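You operate a simulated robot arm through the tools that you are given. There is no shell and no other tool.

You are at the controls of a simulated robot arm. One attempt, no reset.

## Task
Froth up the bubbly milk in the yellow jug and fill the small measuring cup to its line.
Fine: the cup is in the trolley drawer; stand it on the trolley top and shut the drawer; wind the crank till the milk is frothy, then pour; jug back; spill none. Set down upright: small measuring cup, yellow jug. Where these are worked on the way, their far stop is far enough and under half their travel is too little: trolley drawer.
Where things are to end (x, y in the base frame): small measuring cup within 60 mm of [1030, 80].

Only the result counts: the job must be done as asked and must still hold three seconds after the hand-in. Knocking over, shifting, dropping, spilling or breaking anything else fails it.

## Robot
A 6-joint arm with a two-finger gripper, fixed in place. Base frame: the origin is at the foot of the arm, x ahead of it, y to its left, z up; the work surface is at about z = 900. Readings come in mm, rad, newtons and seconds.
Its first joint turns from -2.897 to 2.897 rad. Payload 3.43 kg.
The tool frame sits at the grasp point between the pads (the TCP): z along the fingers, y along the line on which they close. The tips reach 20 mm beyond it. The gripper opens to 190 mm. The gripper's body begins 248 mm behind the TCP.
Orientation is that of the tool frame in the base frame, as [roll, pitch, yaw] about the fixed x, y, z axes, in that order (R = Rz(yaw) Ry(pitch) Rx(roll)). With the fingers straight down and closing along the base's y, the tool's x points along the base's -x, its y along +y and its z along -z.

## Interface
- The arm moves only by the tool play_rows. Its argument "targets" is text: rows parted by semicolons, each of 7 numbers parted by spaces: the turn, a rotation vector about the tool's x, y, z in rad, then the shift along the tool's x, y, z in m, then the gripper command, from -1 (fully open) to 1 (shut), values between in proportion. In form: rx ry rz tx ty tz hand; .... A call has 1 to 20 rows; each row shifts and turns the commanded pose from where the row before left it, along the tool's axes as they then stand. A row lasts 0.2 s, in which the tool goes at most 50 mm and 0.15 rad; a call with a longer step from one row to the next is refused whole, and so is a gripper value outside its range. Where a pose cannot be reached the arm comes as near as it can. A force on the tool above 40 N (or 10 N above the force at the start of the call, whichever is more), or a blocked arm, ends the call early, and 0.2 s more pass. Each finger travels about 153 mm/s and halts on what it meets, pressing with about 40 N; the grip force reading is that of the motor and also rises with nothing between the fingers. The clock runs only during rows and for 0.2 s after the last one: add rows that do not move to give the fingers time. It gives the time, the measured TCP pose, the force on the tool (base axes), the opening and the grip force at its end, in the units of the frame above (readings bear some noise), with the torque about the TCP (base axes, N m) and any sound that the robot's microphone picked up.
- Cameras (640 x 400 px; columns grow to the right, rows downward): "scene" is fixed at [49.8, -646.6, 1618.9]; the picture's right is [0.77, -0.64, 0.00], its down [-0.27, -0.32, -0.91] and it looks along [0.58, 0.70, -0.42] (base axes); focal length 327 px, centre (320, 200). "wrist" rides on the gripper at [70, -8, -288] in the tool frame; the picture's right is [0.12, 0.99, 0.00], its down [-0.96, 0.12, -0.25] and it looks along [-0.24, 0.03, 0.97] (tool axes); focal length 261 px, centre (320, 200). There is no depth. A picture from a camera that has moved, and an enlarged one, comes with that camera's place and axes in the base frame and with its lens. The place of the scene camera against the robot may be out by one fixed shift of up to 12 mm in any direction.
- get_image(camera): a new picture of that camera. No time passes.
- raise_lower(by): slides the trunk up (or, below 0, down) by that many mm; the arm rides with it, the base frame stays. It gives what a move gives, with no picture.
- enlarge(camera, box): a new picture of the part [left, top, right, bottom] of that camera's present view, enlarged. No time passes.
- close_job(): hands the job in; it is judged then, once.

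Nothing tells you positions but the pictures and the camera data. Unless the task says otherwise, let go and move clear before handing in.

The tools are called after ">>>" by a JSON object that holds its "method" and its "body". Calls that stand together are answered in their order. play_rows: Moves the arm, as the interface text tells. Its arguments: {"type":"object","properties":{"targets":{"type":"string"}},"required":["targets"]} The other tools are called the same way: raise_lower (by) slides the trunk up or down; get_image (camera) takes a picture; enlarge (camera, box) takes an enlarged picture of a part of a camera's view; close_job () hands the job in.

At the start:

```text
time_s: 0.0
position: [754.6, 204.9, 1347.7]
ee_rot: [3.142, -0.001, -3.141]
force: [0.0, 1.0, 0.2]
wrist_torque: [0.0, -0.01, 0.0]
opening: 190.3
gripper_force: 0.0
trunk travel left (down, up): [-350.0, 90.0]
```

scene: 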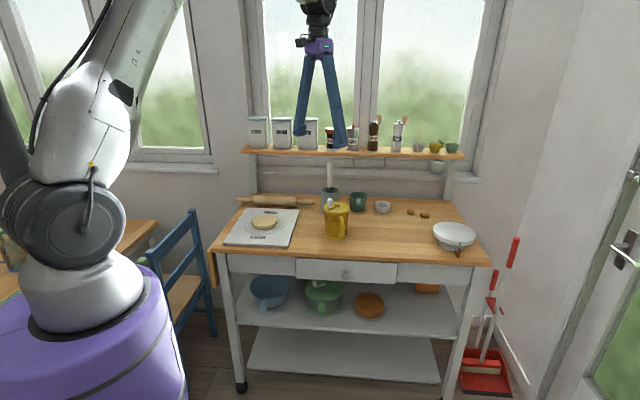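
wrist: 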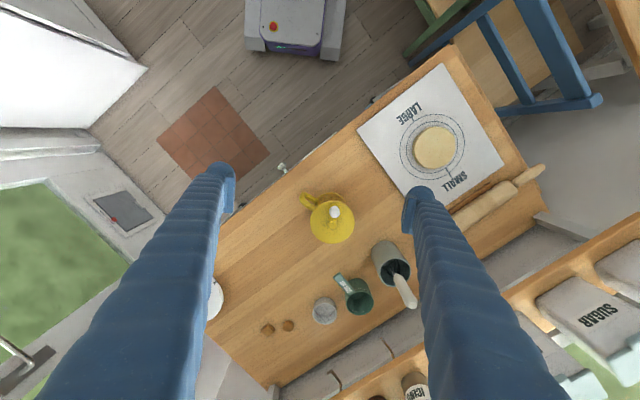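

I see a trolley with a wooden top, a yellow jug with a lid, and a drawer below the top with a round knob. I'll look closer at things before moving.

>>> {"method": "enlarge", "body": {"camera": "scene", "box": [200, 170, 500, 300]}}

>>> {"method": "enlarge", "body": {"camera": "wrist", "box": [220, 120, 460, 360]}}

>>> {"method": "enlarge", "body": {"camera": "scene", "box": [290, 180, 400, 290]}}

```text
2.13 times, centred on (350, 235) of scene
camera zoom: at [49.8, -646.6, 1618.9], right [0.77, -0.64, 0.0], down [-0.27, -0.32, -0.91], along [0.58, 0.7, -0.42], focal length 697 px, centre (256, 125)
```

zoom: 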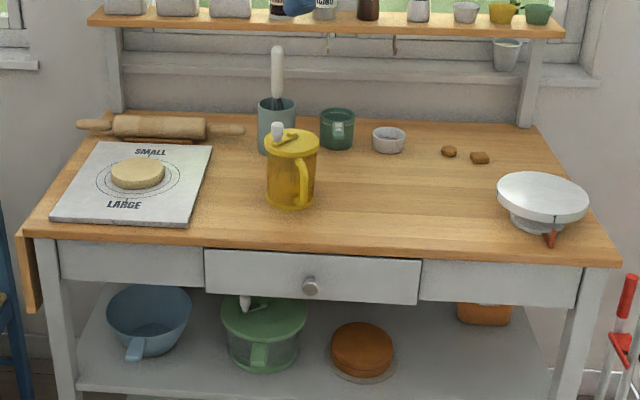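

```text
1.67 times, centred on (340, 240) of wrist
camera zoom: at [684.3, 195.7, 1635.5], right [-0.12, 0.99, 0.0], down [0.96, 0.12, 0.25], along [0.24, 0.03, -0.97], focal length 434 px, centre (287, 133)
```

zoom: 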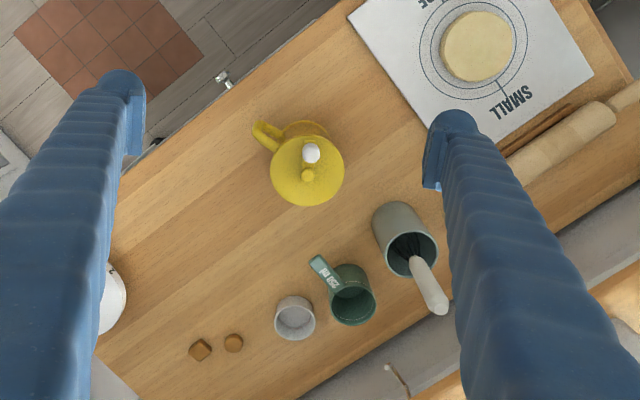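

```text
3.64 times, centred on (345, 235) of scene
camera zoom: at [49.8, -646.6, 1618.9], right [0.77, -0.64, 0.0], down [-0.27, -0.32, -0.91], along [0.58, 0.7, -0.42], focal length 1188 px, centre (229, 73)
```

zoom: 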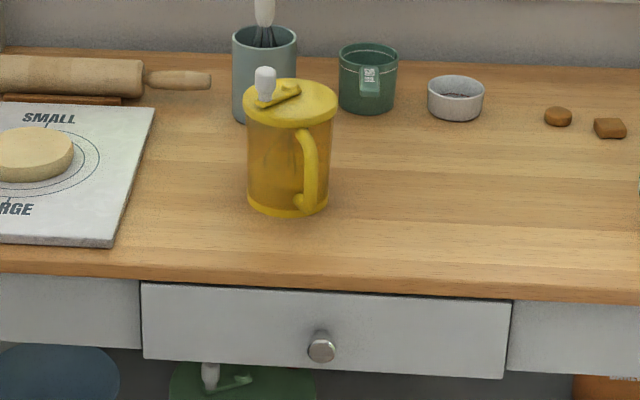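

The trolley stands turned about 45° to the base, with the drawer knob near (773, 76, 830) and the jug near (880, 247). I'll turn the tool to face the drawer front and look at it from above and in front.

>>> {"method": "play_rows", "body": {"targets": "0 0 -0.1309 0 0 0 -1; 0 0 -0.1309 0 0 0 -1; 0 0 -0.1309 0 0 0 -1; 0 0 -0.1309 0 0 0 -1; 0 0 -0.1309 0 0 0 -1; 0 0 -0.1309 0 0 0 -1; 0 0 0 0.0367 -0.0213 0.0195 -1; 0 0 0 0.0367 -0.0213 0.0195 -1; 0 0 0 0.0367 -0.0213 0.0195 -1; 0 0 0 0.0367 -0.0213 0.0195 -1; 0 0 0 0.0367 -0.0213 0.0195 -1; 0 -0.15 0 0 0 0 -1; 0 -0.15 0 0 0 0 -1; 0 -0.15 0 0 0 0 -1; 0 0 0 0 0 0 -1"}}

>>> {"method": "get_image", "body": {"camera": "wrist"}}

>>> {"method": "get_image", "body": {"camera": "scene"}}

```text
time_s: 3.2
position: [701.1, -2.0, 1248.9]
ee_rot: [3.141, 0.45, -2.355]
force: [0.3, -0.3, 0.4]
wrist_torque: [0.04, 0.02, 0.0]
opening: 190.4
gripper_force: 0.0
trunk travel left (down, up): [-350.0, 90.0]
```

```text
taken
camera wrist: at [573.3, -139.9, 1478.8], right [-0.78, 0.63, -0.05], down [0.46, 0.62, 0.64], along [0.43, 0.48, -0.77], focal length 261 px, centre (320, 200)
```

wrist: 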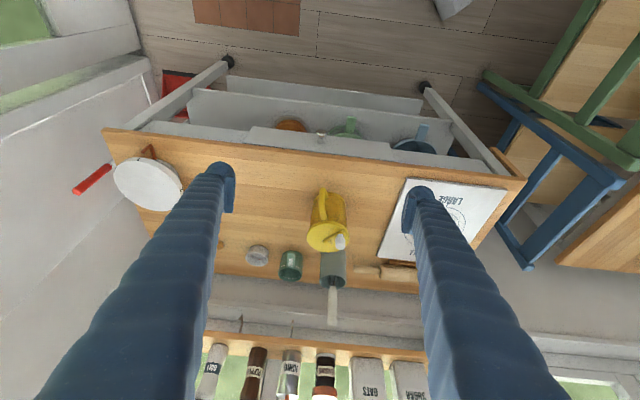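

```text
taken
```

scene: 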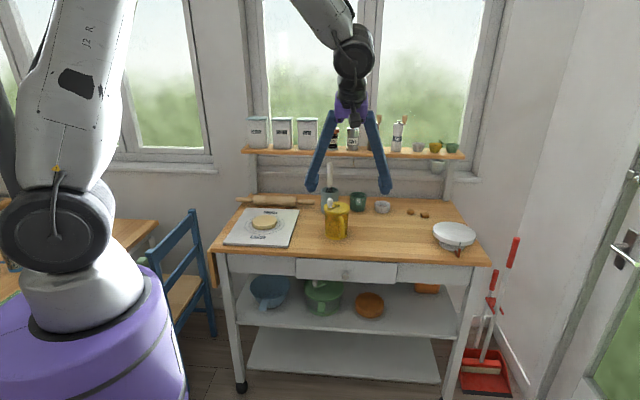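

The drawer front and knob are visible from this pose. I'll enlarge the knob and the jug.

>>> {"method": "enlarge", "body": {"camera": "wrist", "box": [240, 100, 400, 200]}}

>>> {"method": "enlarge", "body": {"camera": "wrist", "box": [230, 170, 390, 300]}}

```text
4.00 times, centred on (320, 150) of wrist
camera zoom: at [573.3, -139.9, 1478.8], right [-0.78, 0.63, -0.05], down [0.46, 0.62, 0.64], along [0.43, 0.48, -0.77], focal length 1043 px, centre (320, 400)
```

zoom: 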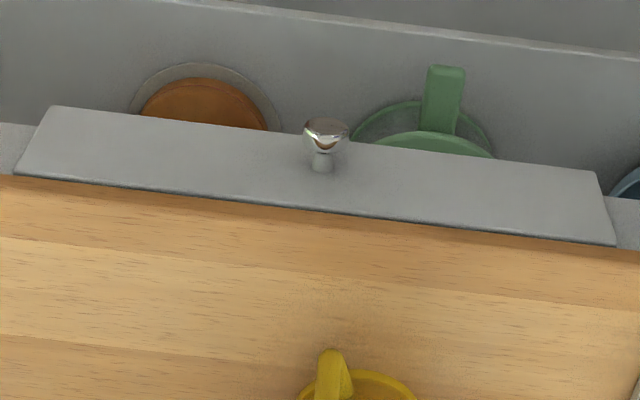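

```text
3.08 times, centred on (310, 235) of wrist
camera zoom: at [573.3, -139.9, 1478.8], right [-0.78, 0.63, -0.05], down [0.46, 0.62, 0.64], along [0.43, 0.48, -0.77], focal length 802 px, centre (351, 92)
```

zoom: 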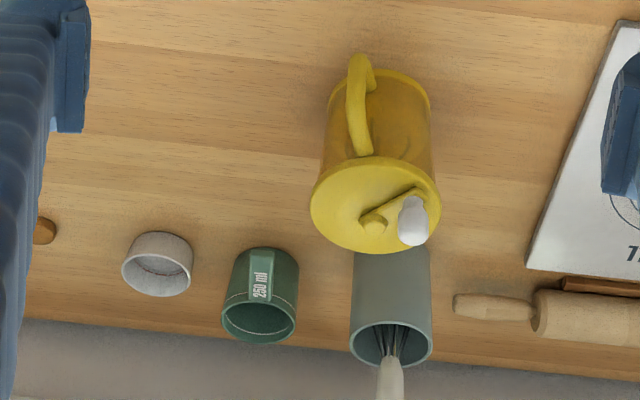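

The knob sits near trolley-frame (along 500, out 615–623, z≈815–830). I'll tilt the tool to about 45° in front of the knob and lower the trunk.

>>> {"method": "play_rows", "body": {"targets": "0 -0.15 0 0 0 0 -1; 0 -0.15 0 0 0 0 -1; 0 -0.035 0 0 0 0 -1; 0 0 0 0.02 0 0 -1; 0 0 0 0 0 0 -1"}}

>>> {"method": "raise_lower", "body": {"by": -250}}

>>> {"method": "get_image", "body": {"camera": "wrist"}}

>>> {"method": "get_image", "body": {"camera": "scene"}}

```text
time_s: 4.4
position: [690.2, -11.3, 1235.1]
ee_rot: [3.139, 0.785, -2.357]
force: [1.0, 0.3, 0.1]
wrist_torque: [0.04, 0.0, 0.05]
opening: 190.2
gripper_force: 0.1
trunk travel left (down, up): [-350.0, 90.0]
```

```text
time_s: 7.0
position: [691.6, -10.7, 987.1]
ee_rot: [-3.14, 0.783, -2.356]
force: [-0.4, -0.5, 0.2]
wrist_torque: [-0.01, -0.01, -0.03]
opening: 190.2
gripper_force: 0.0
trunk travel left (down, up): [-100.0, 340.0]
```

```text
taken
camera wrist: at [516.9, -196.0, 1140.7], right [-0.76, 0.64, -0.08], down [0.28, 0.44, 0.85], along [0.59, 0.63, -0.51], focal length 261 px, centre (320, 200)
```

wrist: 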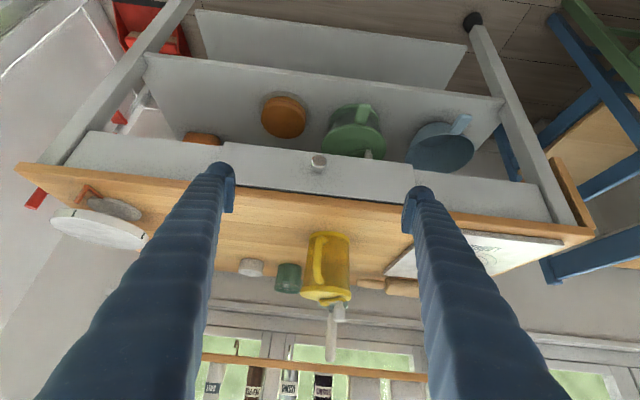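

```text
taken
```

scene: 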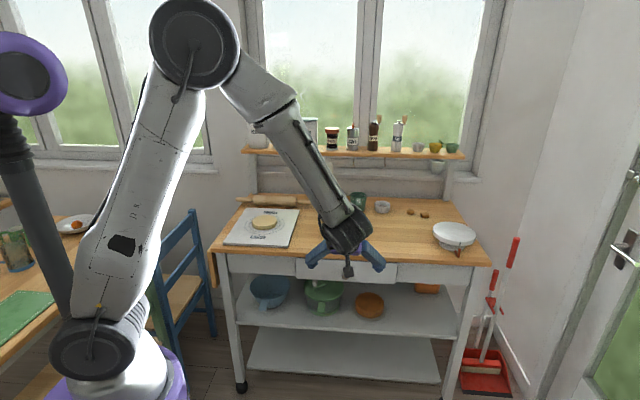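

>>> {"method": "enlarge", "body": {"camera": "wrist", "box": [260, 130, 380, 205]}}

>>> {"method": "enlarge", "body": {"camera": "wrist", "box": [230, 220, 390, 320]}}

```text
5.33 times, centred on (320, 168) of wrist
camera zoom: at [516.9, -196.0, 1140.7], right [-0.76, 0.64, -0.08], down [0.28, 0.44, 0.85], along [0.59, 0.63, -0.51], focal length 1390 px, centre (320, 373)
```

zoom: 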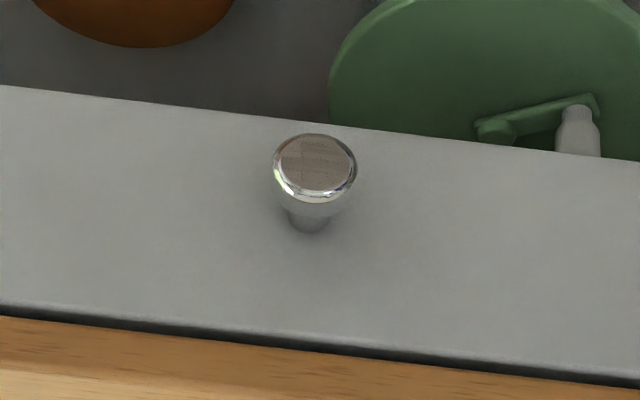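

```text
4.00 times, centred on (310, 270) of wrist
camera zoom: at [516.9, -196.0, 1140.7], right [-0.76, 0.64, -0.08], down [0.28, 0.44, 0.85], along [0.59, 0.63, -0.51], focal length 1043 px, centre (360, -80)
```

zoom: 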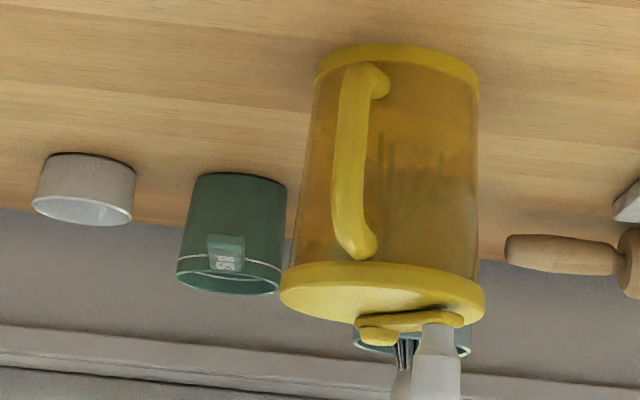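

The knob head triangulates to (along 500, out 622, z 812), about 31 mm across, with the table front at out 644. I'll move down the approach line and narrow the fingers.

>>> {"method": "play_rows", "body": {"targets": "0 0 0 0.0069 -0.00085 0.035 0; 0 0 0 0.0069 -0.00085 0.035 0; 0 0 0 0.0069 -0.00085 0.035 0; 0 0 0 0.0069 -0.00085 0.035 0; 0 0 0 0 0 0 0; 0 0 0 0 0 0 0"}}

>>> {"method": "get_image", "body": {"camera": "wrist"}}

>>> {"method": "get_image", "body": {"camera": "scene"}}

```text
time_s: 8.4
position: [748.9, 44.8, 868.8]
ee_rot: [3.141, 0.783, -2.356]
force: [-0.6, 0.0, -0.3]
wrist_torque: [-0.02, 0.01, 0.0]
opening: 95.0
gripper_force: 0.0
trunk travel left (down, up): [-100.0, 340.0]
```

```text
taken
camera wrist: at [575.7, -140.4, 1022.5], right [-0.76, 0.64, -0.08], down [0.28, 0.44, 0.85], along [0.59, 0.63, -0.51], focal length 261 px, centre (320, 200)
```

wrist: 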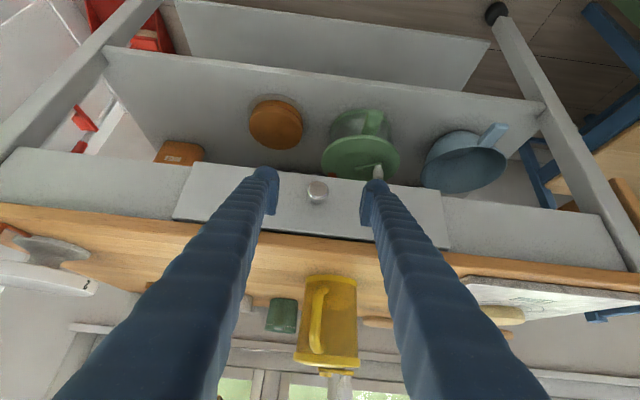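

```text
taken
```

scene: 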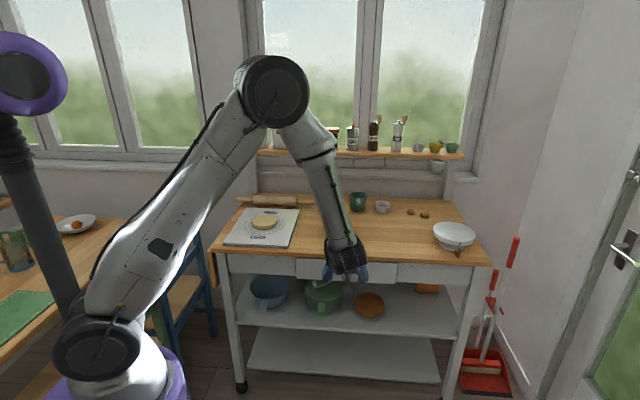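

>>> {"method": "enlarge", "body": {"camera": "wrist", "box": [250, 150, 390, 250]}}

```text
4.00 times, centred on (320, 200) of wrist
camera zoom: at [575.7, -140.4, 1022.5], right [-0.76, 0.64, -0.08], down [0.28, 0.44, 0.85], along [0.59, 0.63, -0.51], focal length 1043 px, centre (320, 200)
```

zoom: 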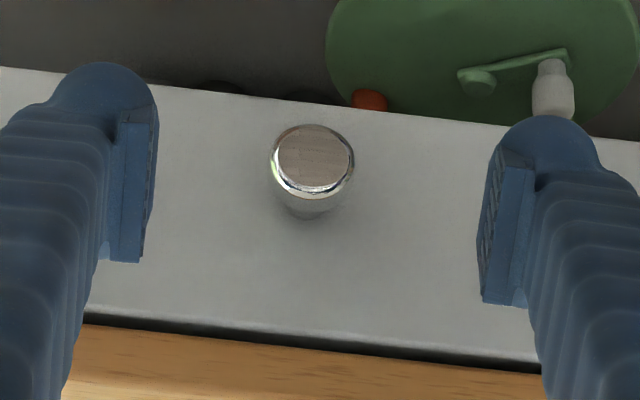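

The knob is centred between the fingers. I'll advance along the tool axis and close on it.

>>> {"method": "play_rows", "body": {"targets": "0 0 0 0 -0.0005 0.0195 0; 0 0 0 0 -0.0005 0.0195 0; 0 0 0 0 -0.0005 0.0195 0; 0 0 0 0 -0.0005 0.0195 0; 0 0 0 0 0 0 0.4; 0 0 0 0 0 0 1; 0 0 0 0 0 0 1; 0 0 0 0 0 0 1"}}

>>> {"method": "get_image", "body": {"camera": "wrist"}}

```text
time_s: 10.2
position: [789.3, 80.7, 811.7]
ee_rot: [3.141, 0.785, -2.356]
force: [-4.5, 0.1, 2.8]
wrist_torque: [0.07, -0.1, 0.07]
opening: 29.7
gripper_force: 45.2
trunk travel left (down, up): [-100.0, 340.0]
```

```text
taken
camera wrist: at [615.4, -103.4, 966.2], right [-0.76, 0.64, -0.08], down [0.28, 0.44, 0.85], along [0.59, 0.63, -0.51], focal length 261 px, centre (320, 200)
```

wrist: 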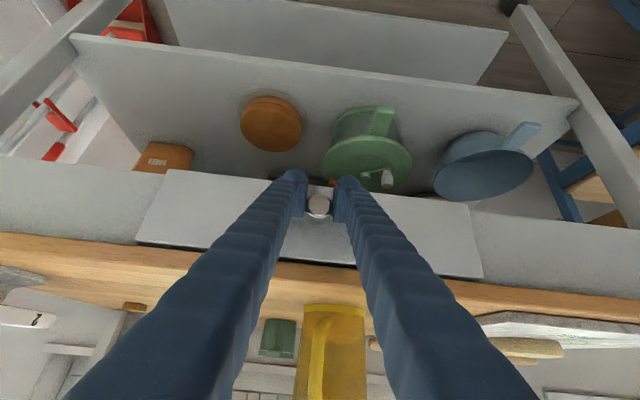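

The knob is gripped (29.7 mm). I'll pull the drawer straight out along −e2.

>>> {"method": "play_rows", "body": {"targets": "0 0 0 0.00708 0 -0.00706 1; 0 0 0 0.01415 0 -0.01415 1; 0 0 0 0.01415 0 -0.01415 1; 0 0 0 0.01415 0 -0.01415 1; 0 0 0 0.01415 0 -0.01415 1; 0 0 0 0 0 0 1"}}

>>> {"method": "get_image", "body": {"camera": "scene"}}

>>> {"method": "get_image", "body": {"camera": "wrist"}}

```text
time_s: 11.6
position: [725.8, 18.1, 812.1]
ee_rot: [3.14, 0.785, -2.355]
force: [-11.8, 11.0, 3.8]
wrist_torque: [0.47, -0.45, 0.31]
opening: 29.5
gripper_force: 45.1
trunk travel left (down, up): [-100.0, 340.0]
```

```text
taken
```

scene: 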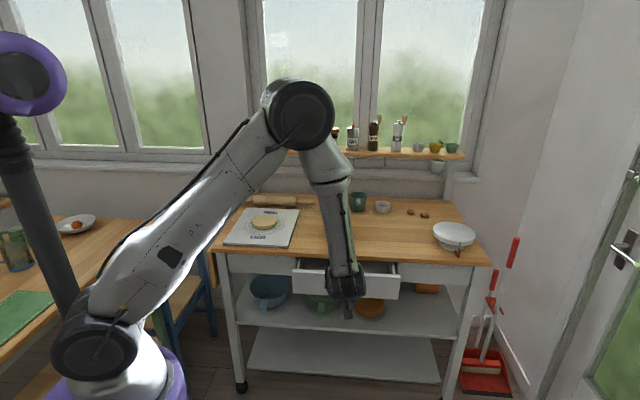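

```text
taken
camera wrist: at [552.4, -167.1, 966.0], right [-0.76, 0.64, -0.08], down [0.28, 0.44, 0.85], along [0.58, 0.63, -0.51], focal length 261 px, centre (320, 200)
```

wrist: 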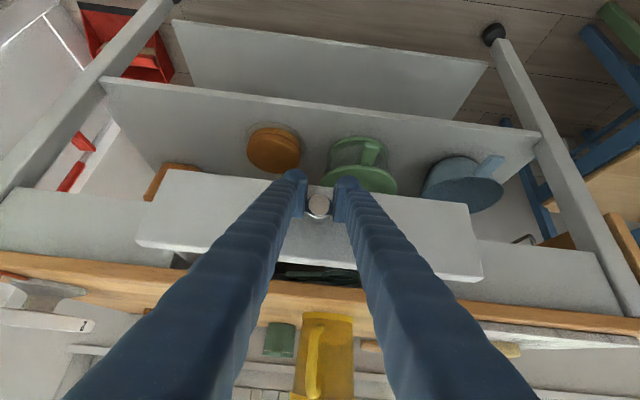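

>>> {"method": "play_rows", "body": {"targets": "0 0 0 0.01415 0.001 -0.01415 1; 0 0 0 0.01415 0.0005 -0.01415 1; 0 0 0 0.01415 0.0005 -0.01415 1; 0 0 0 0.01415 0.0005 -0.01415 1; 0 0 0 0.01415 0.0005 -0.01415 1; 0 0 0 0 0 0 1"}}

>>> {"method": "get_image", "body": {"camera": "wrist"}}

```text
time_s: 13.0
position: [655.8, -51.2, 811.6]
ee_rot: [-3.141, 0.783, -2.358]
force: [8.2, -9.7, -1.8]
wrist_torque: [0.16, -0.06, -0.12]
opening: 29.0
gripper_force: 44.7
trunk travel left (down, up): [-100.0, 340.0]
```

```text
taken
camera wrist: at [481.0, -236.9, 966.0], right [-0.76, 0.64, -0.08], down [0.28, 0.44, 0.85], along [0.59, 0.63, -0.51], focal length 261 px, centre (320, 200)
```

wrist: 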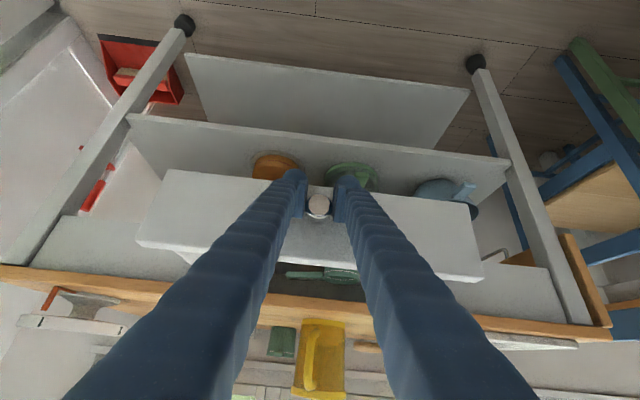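

>>> {"method": "play_rows", "body": {"targets": "0 0 0 0.01415 -0.0008 -0.01415 1; 0 0 0 0.01415 0 -0.01415 1; 0 0 0 0.01415 0 -0.01415 1; 0 0 0 0 0 0 1"}}

>>> {"method": "get_image", "body": {"camera": "scene"}}

```text
time_s: 14.0
position: [612.4, -94.5, 812.0]
ee_rot: [3.136, 0.782, -2.36]
force: [6.8, -7.0, -7.0]
wrist_torque: [0.12, 0.07, -0.12]
opening: 29.3
gripper_force: 45.6
trunk travel left (down, up): [-100.0, 340.0]
```

```text
taken
```

scene: 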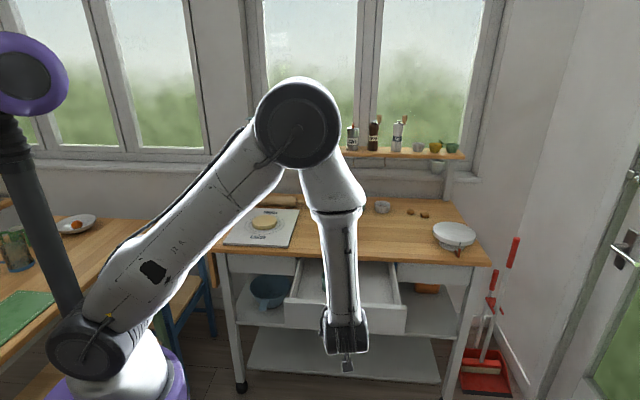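

The drawer is about 250 mm out and still running free; I'll keep pulling to its stop.

>>> {"method": "play_rows", "body": {"targets": "0 0 0 0.01415 -0.0003 -0.01415 1; 0 0 0 0.01415 0 -0.01415 1; 0 0 0 0.01415 0 -0.01415 1; 0 0 0 0.01415 0 -0.01415 1; 0 0 0 0 0 0 1"}}

>>> {"method": "enlarge", "body": {"camera": "scene", "box": [240, 220, 460, 360]}}

>>> {"method": "get_image", "body": {"camera": "wrist"}}

```text
time_s: 15.2
position: [555.8, -151.6, 813.5]
ee_rot: [3.134, 0.783, -2.361]
force: [-0.2, -0.6, 0.4]
wrist_torque: [-0.04, 0.0, -0.03]
opening: 0.1
gripper_force: 34.6
trunk travel left (down, up): [-100.0, 340.0]
```

```text
2.86 times, centred on (350, 290) of scene
camera zoom: at [49.8, -646.6, 1618.9], right [0.77, -0.64, 0.0], down [-0.27, -0.32, -0.91], along [0.58, 0.7, -0.42], focal length 933 px, centre (234, -57)
```

zoom: 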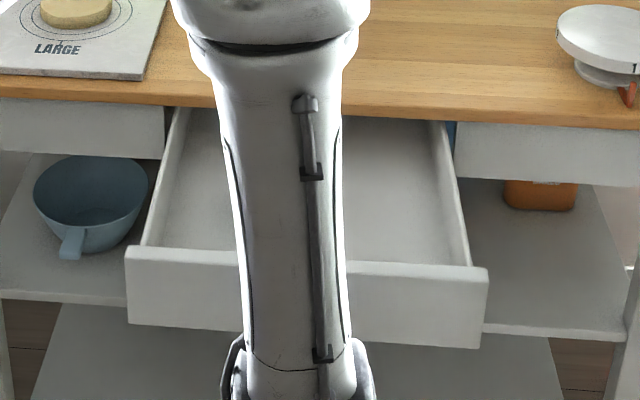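

```text
taken
camera wrist: at [382.9, -336.5, 968.0], right [-0.76, 0.64, -0.08], down [0.28, 0.44, 0.85], along [0.58, 0.63, -0.51], focal length 261 px, centre (320, 200)
```

wrist: 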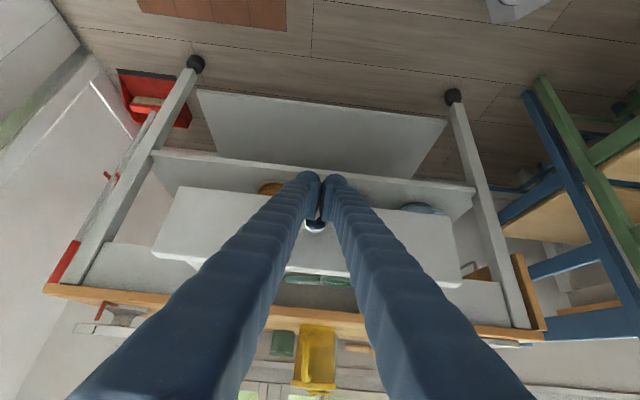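

The drawer has reached its stop and the fingers slipped off the knob there. I'll lift clear and look down into the drawer.

>>> {"method": "play_rows", "body": {"targets": "0 0 0 0.02 0 -0.02 1; 0 0 0 -0.0345 0 -0.0345 1; 0 0 0 -0.0345 0 -0.0345 1; 0 0 0 -0.0345 0 -0.0345 1; 0 0 0 -0.0345 0 -0.0345 1; 0 0 0 -0.0345 0 -0.0345 1; 0 0 0 -0.0345 0 -0.0345 1; 0 0.15 0 0 0 0 0; 0 0.15 0 0 0 0 0; 0 0.15 0 0 0 0 0; 0 0.15 0 0 0 0 0; 0 0.15 0 0 0 0 0; 0 0.035 0 0 0 0 0; 0 0 0 -0.045 0 0 0; 0 0 0 -0.045 0 0 0; 0 0 0 -0.045 0 0 0; 0 0 0 0 0 0 0"}}

>>> {"method": "get_image", "body": {"camera": "wrist"}}

>>> {"method": "get_image", "body": {"camera": "scene"}}

```text
time_s: 18.8
position: [632.7, -74.1, 1107.1]
ee_rot: [3.141, -0.001, -2.357]
force: [0.4, 0.4, 0.0]
wrist_torque: [-0.09, 0.03, 0.02]
opening: 95.1
gripper_force: 0.0
trunk travel left (down, up): [-100.0, 340.0]
```

```text
taken
camera wrist: at [587.9, -130.0, 1394.8], right [-0.79, 0.62, 0.0], down [0.6, 0.76, 0.25], along [0.15, 0.19, -0.97], focal length 261 px, centre (320, 200)
```

wrist: 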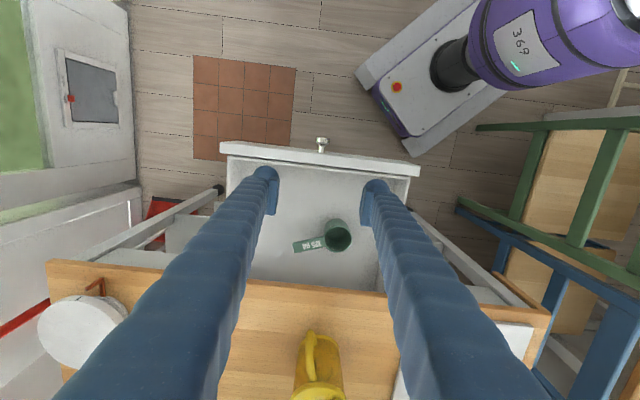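

```text
taken
```

scene: 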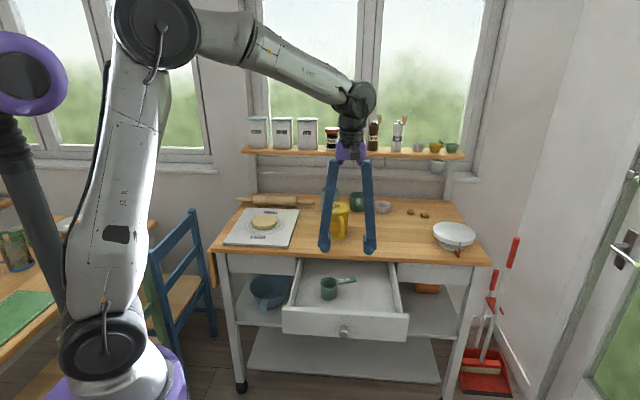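

>>> {"method": "enlarge", "body": {"camera": "wrist", "box": [270, 200, 380, 270]}}

>>> {"method": "enlarge", "body": {"camera": "scene", "box": [300, 255, 380, 315]}}

```text
5.71 times, centred on (325, 235) of wrist
camera zoom: at [587.9, -130.0, 1394.8], right [-0.79, 0.62, 0.0], down [0.6, 0.76, 0.25], along [0.15, 0.19, -0.97], focal length 1489 px, centre (291, 0)
```

zoom: 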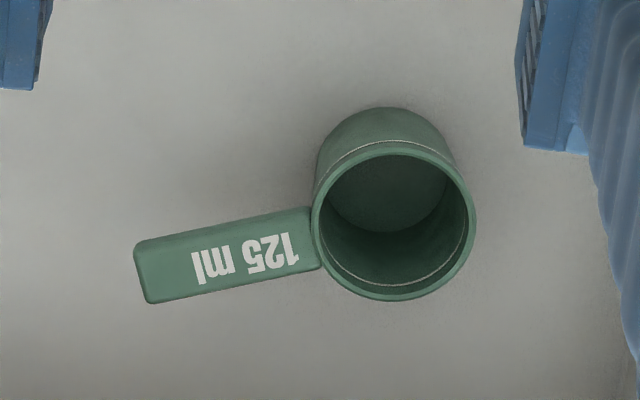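

```text
6.67 times, centred on (340, 285) of scene
camera zoom: at [49.8, -646.6, 1618.9], right [0.77, -0.64, 0.0], down [-0.27, -0.32, -0.91], along [0.58, 0.7, -0.42], focal length 2178 px, centre (187, -367)
```

zoom: 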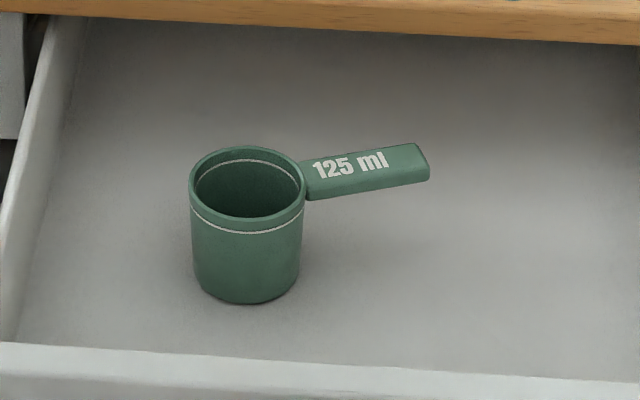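

The cup (125 ml, line just below its rim) stands in the drawer near (699, 81), rim z≈831, its handle pointing roughly at −28° in the base frame. I'll turn the tool so the fingers close across the handle direction and tilt it about 30° for reach.

>>> {"method": "play_rows", "body": {"targets": "0 0 0 -0.0391 0.0157 0.0025 -0.2; 0 0 0 -0.0391 0.0157 0.0025 -0.2; 0 0 0 -0.0391 0.0157 0.0025 -0.2; 0 0 0 -0.0391 0.0157 0.0025 -0.2; 0 0 0.1496 0 0 0 -0.2; 0 0 0.1496 0 0 0 -0.2; 0 0 0.1496 0 0 0 -0.2; 0 0 0.1496 0 0 0 -0.2; 0 0 0.1496 0 0 0 -0.2; 0 0 0.1496 0 0 0 -0.2; 0 0 0.1496 0 0 0 -0.2; 0 -0.131 0 0 0 0 -0.2; 0 -0.131 0 0 0 0 -0.2; 0 -0.131 0 0 0 0 -0.2; 0 -0.131 0 0 0 0 -0.2; 0 0 0 0 0 0 -0.2"}}

>>> {"method": "get_image", "body": {"camera": "wrist"}}

>>> {"method": "get_image", "body": {"camera": "scene"}}

```text
time_s: 22.2
position: [697.1, 79.0, 1094.1]
ee_rot: [-3.141, 0.524, 2.879]
force: [0.1, 0.5, 0.1]
wrist_torque: [-0.01, -0.04, -0.05]
opening: 114.0
gripper_force: 0.0
trunk travel left (down, up): [-100.0, 340.0]
```

```text
taken
camera wrist: at [495.8, 124.6, 1309.3], right [0.16, 0.99, -0.06], down [0.71, -0.07, 0.7], along [0.68, -0.15, -0.72], focal length 261 px, centre (320, 200)
```

wrist: 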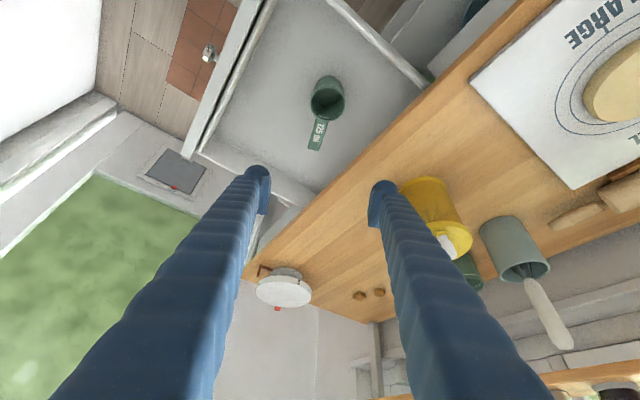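

```text
taken
```

scene: 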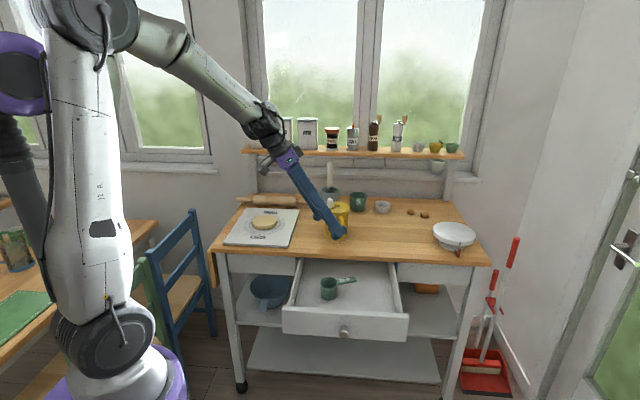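

>>> {"method": "enlarge", "body": {"camera": "wrist", "box": [280, 60, 380, 160]}}

>>> {"method": "enlarge", "body": {"camera": "wrist", "box": [390, 160, 530, 300]}}

```text
4.00 times, centred on (330, 110) of wrist
camera zoom: at [495.8, 124.6, 1309.3], right [0.16, 0.99, -0.06], down [0.71, -0.07, 0.7], along [0.68, -0.15, -0.72], focal length 1043 px, centre (280, 560)
```

zoom: 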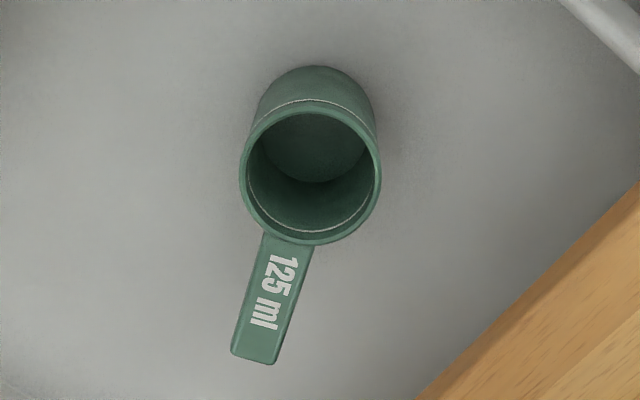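

```text
2.86 times, centred on (460, 230) of wrist
camera zoom: at [495.8, 124.6, 1309.3], right [0.16, 0.99, -0.06], down [0.71, -0.07, 0.7], along [0.68, -0.15, -0.72], focal length 745 px, centre (-80, 114)
```

zoom: 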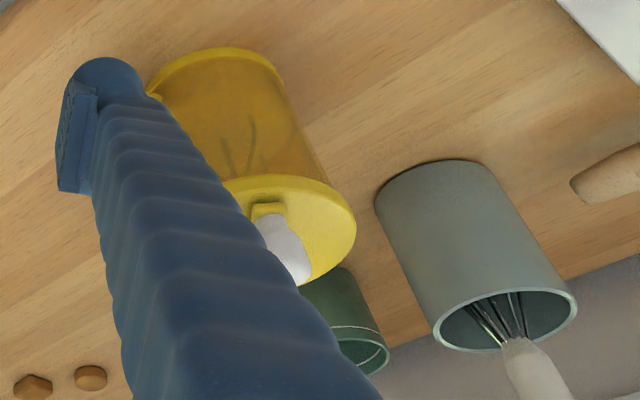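

The cup is right below the tool and its handle lies almost along the tool's forward direction, so the fingers will straddle it. I'll go straight down over it.

>>> {"method": "play_rows", "body": {"targets": "0 0 0 0.02 0 0.03463 -0.05; 0 0 0 0.02 0 0.03463 -0.05; 0 0 0 0.02 0 0.03463 -0.05; 0 0 0 0.02 0 0.03463 -0.05; 0 0 0 0.02 0 0.03463 -0.05; 0 0 0 0 0 0 -0.05"}}

>>> {"method": "get_image", "body": {"camera": "wrist"}}

>>> {"method": "get_image", "body": {"camera": "scene"}}

```text
time_s: 23.6
position: [695.9, 80.8, 894.7]
ee_rot: [3.14, 0.525, 2.882]
force: [0.3, 0.0, 0.1]
wrist_torque: [-0.05, 0.01, -0.05]
opening: 99.7
gripper_force: 0.1
trunk travel left (down, up): [-100.0, 340.0]
```

```text
taken
camera wrist: at [496.7, 125.4, 1108.6], right [0.16, 0.99, -0.06], down [0.72, -0.07, 0.69], along [0.68, -0.15, -0.72], focal length 261 px, centre (320, 200)
```

wrist: 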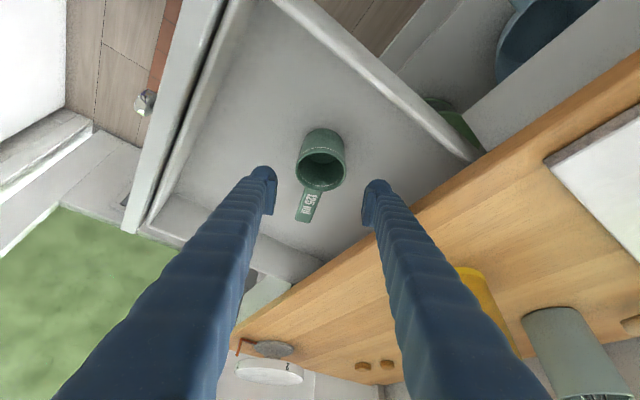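

```text
taken
```

scene: 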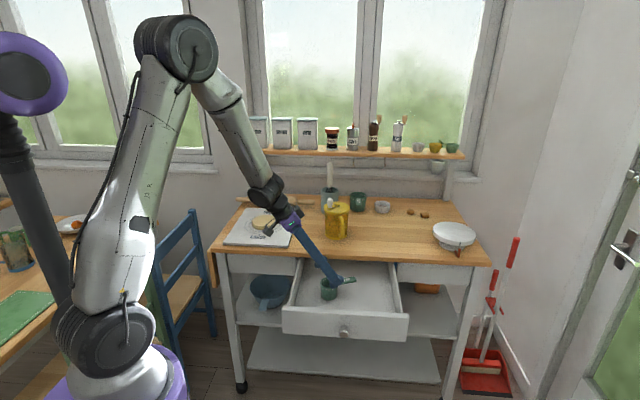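

>>> {"method": "play_rows", "body": {"targets": "0 0 0 0.0135 0 0.0237 -0.05; 0 0 0 0.0135 0 0.0237 -0.05; 0 0 0 0.0135 0 0.0237 -0.05; 0 0 0 0 0 0 -0.05"}}

>>> {"method": "enlarge", "body": {"camera": "scene", "box": [280, 230, 400, 320]}}

>>> {"method": "get_image", "body": {"camera": "wrist"}}

```text
time_s: 24.6
position: [698.9, 79.2, 812.9]
ee_rot: [-3.141, 0.522, 2.881]
force: [0.7, 0.2, -0.1]
wrist_torque: [0.0, 0.01, -0.02]
opening: 99.6
gripper_force: 0.0
trunk travel left (down, up): [-100.0, 340.0]
```

```text
4.44 times, centred on (340, 275) of scene
camera zoom: at [49.8, -646.6, 1618.9], right [0.77, -0.64, 0.0], down [-0.27, -0.32, -0.91], along [0.58, 0.7, -0.42], focal length 1452 px, centre (231, -133)
```

zoom: 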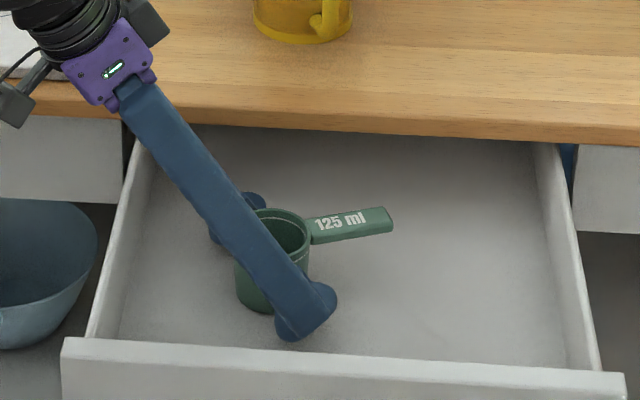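

```text
taken
camera wrist: at [498.1, 124.0, 1028.1], right [0.16, 0.99, -0.06], down [0.72, -0.07, 0.69], along [0.68, -0.15, -0.72], focal length 261 px, centre (320, 200)
```

wrist: 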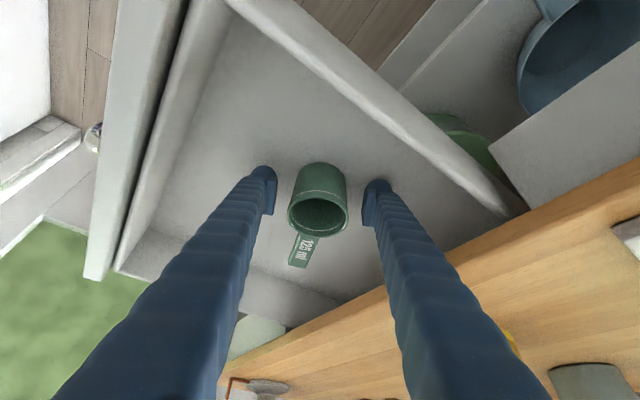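

The fingers straddle the cup; closing now.

>>> {"method": "play_rows", "body": {"targets": "0 0 0 0 0 0 0.25; 0 0 0 0 0 0 0.45; 0 0 0 0 0 0 0.8; 0 0 0 0 0 0 0.8"}}

>>> {"method": "get_image", "body": {"camera": "wrist"}}

```text
time_s: 25.6
position: [698.9, 78.8, 814.2]
ee_rot: [-3.141, 0.525, 2.88]
force: [-0.3, 0.2, -0.4]
wrist_torque: [0.03, -0.01, 0.0]
opening: 57.0
gripper_force: 40.3
trunk travel left (down, up): [-100.0, 340.0]
```

```text
taken
camera wrist: at [498.0, 123.9, 1028.4], right [0.16, 0.99, -0.06], down [0.72, -0.07, 0.7], along [0.68, -0.15, -0.72], focal length 261 px, centre (320, 200)
```

wrist: 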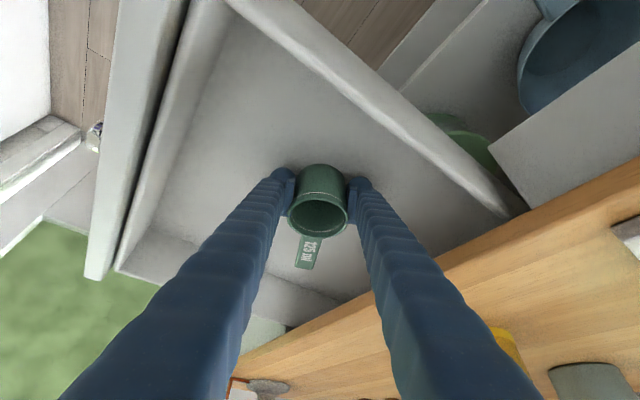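

The cup is gripped (57 mm). I'll lift it clear of the drawer and check.

>>> {"method": "play_rows", "body": {"targets": "0 0 0 -0.01 0 -0.01732 0.8; 0 0 0 -0.02 0 -0.03464 0.8; 0 0 0 -0.02 0 -0.03464 0.8; 0 0 0 -0.02 0 -0.03464 0.8; 0 0 0 -0.02 0 -0.03464 0.8; 0 0 0 -0.01 0 -0.01732 0.8; 0 0 0 0 0 0 0.8"}}

>>> {"method": "get_image", "body": {"camera": "scene"}}

>>> {"method": "get_image", "body": {"camera": "wrist"}}

```text
time_s: 27.2
position: [697.0, 79.3, 1014.8]
ee_rot: [-3.139, 0.524, 2.88]
force: [0.3, -0.4, -0.9]
wrist_torque: [0.02, 0.0, 0.02]
opening: 56.9
gripper_force: 40.1
trunk travel left (down, up): [-100.0, 340.0]
```

```text
taken
```

scene: 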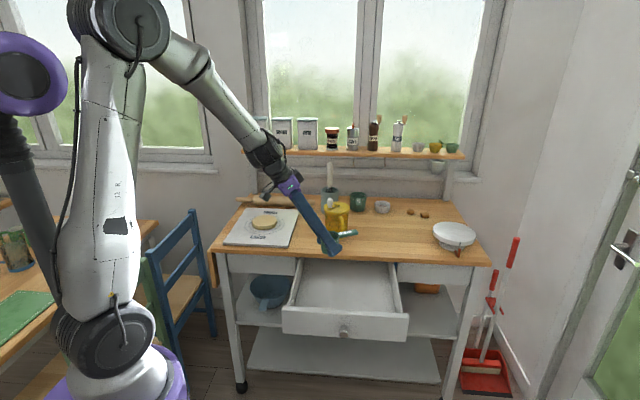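

```text
taken
camera wrist: at [496.3, 124.5, 1229.0], right [0.16, 0.99, -0.06], down [0.71, -0.07, 0.7], along [0.68, -0.15, -0.72], focal length 261 px, centre (320, 200)
```

wrist: 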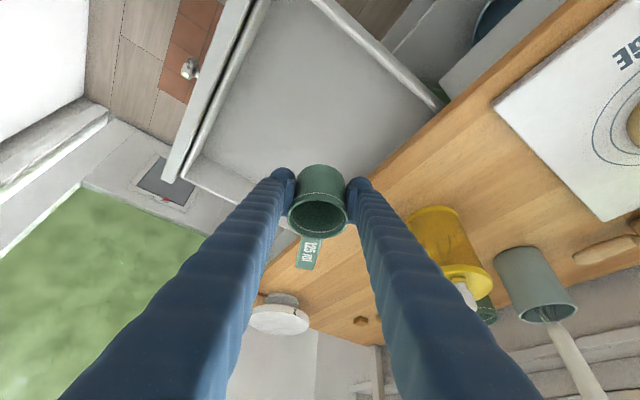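

>>> {"method": "play_rows", "body": {"targets": "0 0 0 -0.03386 0.00994 0.01957 0.8; 0 0 0 -0.03386 0.00994 0.01957 0.8; 0 0 0 -0.03386 0.00994 0.01957 0.8; 0 0 0 -0.03386 0.00994 0.01957 0.8; 0 0 0 -0.03386 0.00994 0.01957 0.8; 0 0 0 -0.03386 0.00994 0.01957 0.8; 0 0 0 -0.03386 0.00994 0.01957 0.8; 0 0 0 -0.03386 0.00994 0.01957 0.8; 0 0 0 0 0 0 0.8"}}

>>> {"method": "get_image", "body": {"camera": "scene"}}

>>> {"method": "get_image", "body": {"camera": "wrist"}}

```text
time_s: 29.2
position: [1020.4, 74.5, 1014.2]
ee_rot: [-3.14, 0.524, 2.879]
force: [0.2, 0.0, -0.9]
wrist_torque: [0.02, 0.01, 0.0]
opening: 56.3
gripper_force: 40.1
trunk travel left (down, up): [-100.0, 340.0]
```

```text
taken
```

scene: 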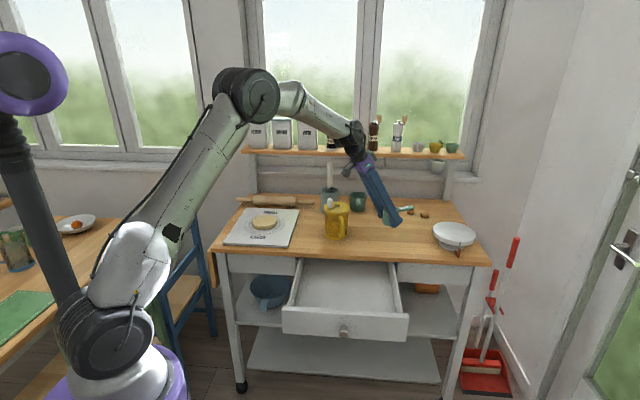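

```text
taken
camera wrist: at [820.3, 119.9, 1227.3], right [0.16, 0.99, -0.06], down [0.72, -0.07, 0.69], along [0.68, -0.15, -0.72], focal length 261 px, centre (320, 200)
```

wrist: 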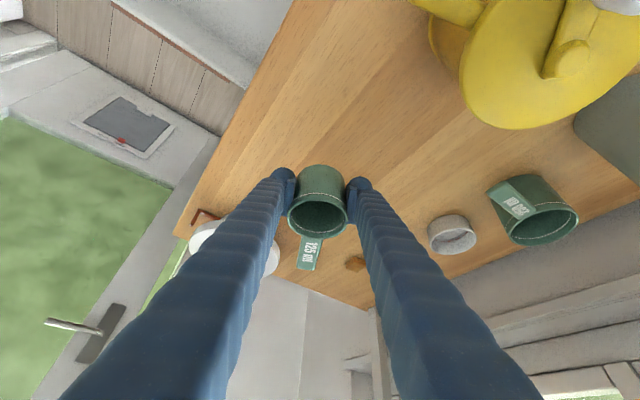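

>>> {"method": "play_rows", "body": {"targets": "0 0 0 0.0125 0 0.02165 0.8; 0 0 0 0.0125 0 0.02165 0.8; 0 0 0 0.010 0 0.01732 0.8; 0 0 0 0 0 0 0.8"}}

>>> {"method": "enlarge", "body": {"camera": "scene", "box": [340, 180, 440, 255]}}

```text
time_s: 30.2
position: [1020.4, 76.8, 941.9]
ee_rot: [3.139, 0.523, 2.879]
force: [-0.5, -0.1, -1.0]
wrist_torque: [0.0, 0.01, -0.01]
opening: 56.3
gripper_force: 39.9
trunk travel left (down, up): [-100.0, 340.0]
```

```text
5.33 times, centred on (390, 218) of scene
camera zoom: at [49.8, -646.6, 1618.9], right [0.77, -0.64, 0.0], down [-0.27, -0.32, -0.91], along [0.58, 0.7, -0.42], focal length 1742 px, centre (-53, 107)
```

zoom: 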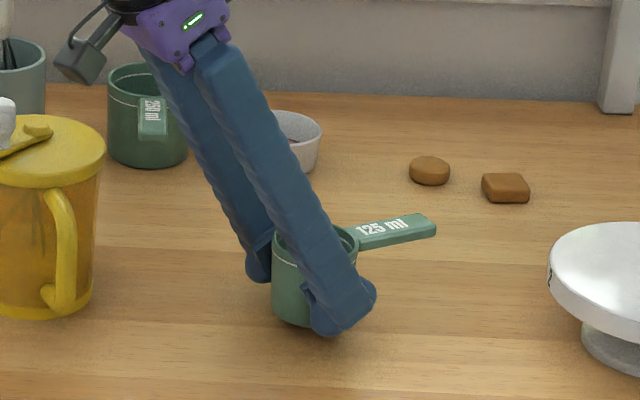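

>>> {"method": "play_rows", "body": {"targets": "0 0 0 0.001 0 0.00173 0.8; 0 0 0 0.001 0 0.00173 0.8; 0 0 0 0 0 0 0.8"}}

```text
time_s: 31.0
position: [1019.6, 77.2, 939.4]
ee_rot: [3.142, 0.524, 2.881]
force: [0.2, -0.3, -0.8]
wrist_torque: [-0.03, -0.01, -0.01]
opening: 56.2
gripper_force: 40.3
trunk travel left (down, up): [-100.0, 340.0]
```

>>> {"method": "play_rows", "body": {"targets": "0 0 0 0.001 0 0.00173 0.8; 0 0 0 0.0005 0 0.00087 0.8; 0 0 0 0 0 0 0.8"}}

```text
time_s: 31.8
position: [1019.9, 76.1, 937.5]
ee_rot: [3.141, 0.524, 2.88]
force: [0.1, 0.0, -1.4]
wrist_torque: [0.0, 0.0, 0.01]
opening: 56.3
gripper_force: 39.8
trunk travel left (down, up): [-100.0, 340.0]
```

>>> {"method": "play_rows", "body": {"targets": "0 0 0 0.0005 0 0.00087 0.8; 0 0 0 0.0005 0 0.00087 0.8; 0 0 0 0 0 0 0.8"}}

```text
time_s: 32.6
position: [1020.4, 75.6, 934.3]
ee_rot: [3.141, 0.523, 2.879]
force: [0.2, 0.4, -0.1]
wrist_torque: [0.01, 0.01, -0.02]
opening: 56.0
gripper_force: 39.7
trunk travel left (down, up): [-100.0, 340.0]
```

>>> {"method": "play_rows", "body": {"targets": "0 0 0 0.0005 0 0.00087 0.8; 0 0 0 0 0 0 0.8; 0 0 0 0 0 0 0.8"}}

```text
time_s: 33.4
position: [1020.3, 75.2, 933.0]
ee_rot: [3.14, 0.523, 2.88]
force: [0.5, 0.5, -0.6]
wrist_torque: [0.03, 0.04, 0.01]
opening: 56.2
gripper_force: 40.2
trunk travel left (down, up): [-100.0, 340.0]
```

>>> {"method": "play_rows", "body": {"targets": "0 0 0 0.0005 0 0.00087 0.8; 0 0 0 0.0005 0 0.00087 0.8; 0 0 0 0 0 0 0.8"}}

>>> {"method": "enlarge", "body": {"camera": "scene", "box": [370, 200, 430, 245]}}

>>> {"method": "get_image", "body": {"camera": "wrist"}}

```text
time_s: 34.2
position: [1020.3, 73.7, 932.0]
ee_rot: [3.141, 0.524, 2.879]
force: [1.1, 0.6, 3.2]
wrist_torque: [0.09, -0.08, 0.01]
opening: 55.7
gripper_force: 40.1
trunk travel left (down, up): [-100.0, 340.0]
```

```text
8.89 times, centred on (400, 222) of scene
camera zoom: at [49.8, -646.6, 1618.9], right [0.77, -0.64, 0.0], down [-0.27, -0.32, -0.91], along [0.58, 0.7, -0.42], focal length 2904 px, centre (-391, 0)
```

zoom: 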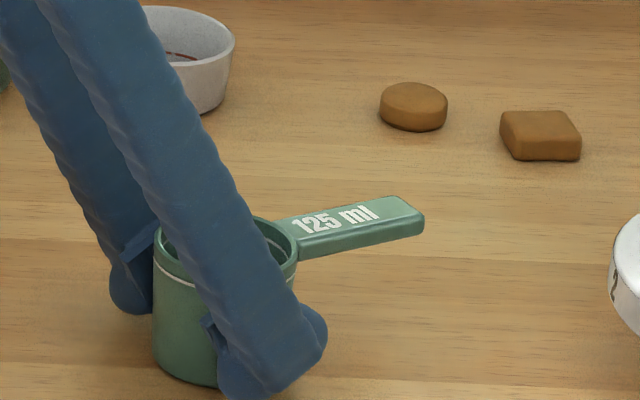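

```text
taken
camera wrist: at [820.2, 119.4, 1145.9], right [0.16, 0.99, -0.06], down [0.71, -0.07, 0.7], along [0.68, -0.15, -0.72], focal length 261 px, centre (320, 200)
```

wrist: 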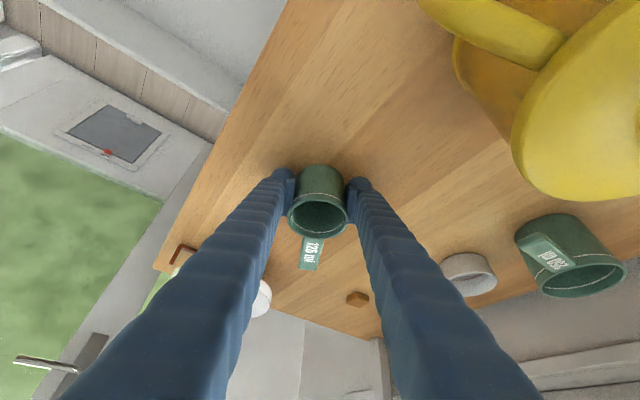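

The cup touches the table (force rising). I'll release and back off along the tool axis.

>>> {"method": "play_rows", "body": {"targets": "0 0 0 0 0 0 0.35; 0 0 0 0 0 0 0.2; 0 0 0 0 0 0 0; 0 0 0 0 0 0 -0.1; 0 0 0 0 0 0 -0.1; 0 0 0 0 0 -0.02 -0.1; 0 0 0 0 0 -0.04 -0.1; 0 0 0 0 0 -0.04 -0.1; 0 0 0 0 0 -0.04 -0.1; 0 0 0 0 0 0 -0.1"}}

>>> {"method": "enlarge", "body": {"camera": "scene", "box": [300, 170, 440, 265]}}

>>> {"method": "get_image", "body": {"camera": "wrist"}}

```text
time_s: 36.4
position: [950.4, 91.8, 1052.7]
ee_rot: [3.141, 0.523, 2.879]
force: [0.3, -0.8, -0.3]
wrist_torque: [0.04, -0.03, 0.0]
opening: 104.6
gripper_force: 0.0
trunk travel left (down, up): [-100.0, 340.0]
```

```text
4.21 times, centred on (370, 218) of scene
camera zoom: at [49.8, -646.6, 1618.9], right [0.77, -0.64, 0.0], down [-0.27, -0.32, -0.91], along [0.58, 0.7, -0.42], focal length 1376 px, centre (110, 126)
```

zoom: 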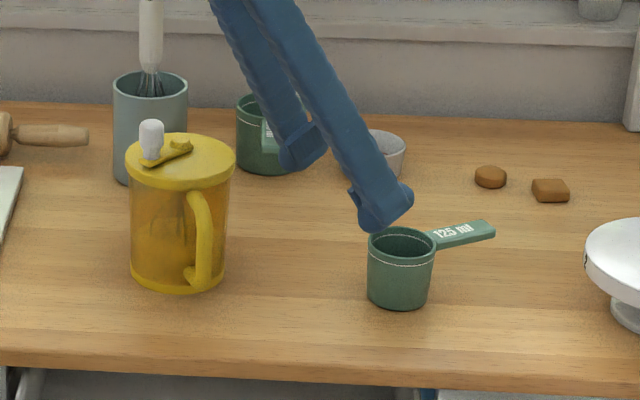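

```text
taken
camera wrist: at [749.7, 136.6, 1266.5], right [0.16, 0.99, -0.06], down [0.72, -0.07, 0.69], along [0.68, -0.15, -0.72], focal length 261 px, centre (320, 200)
```

wrist: 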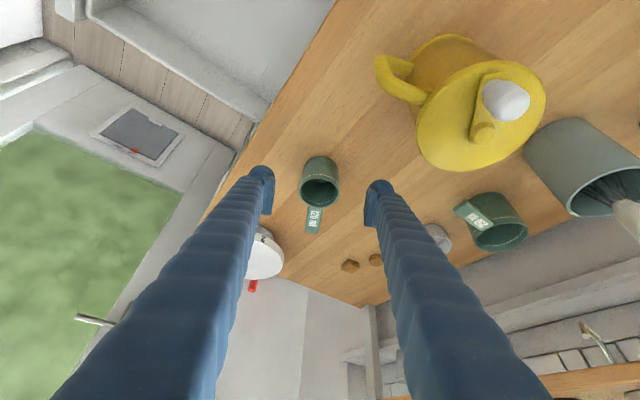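

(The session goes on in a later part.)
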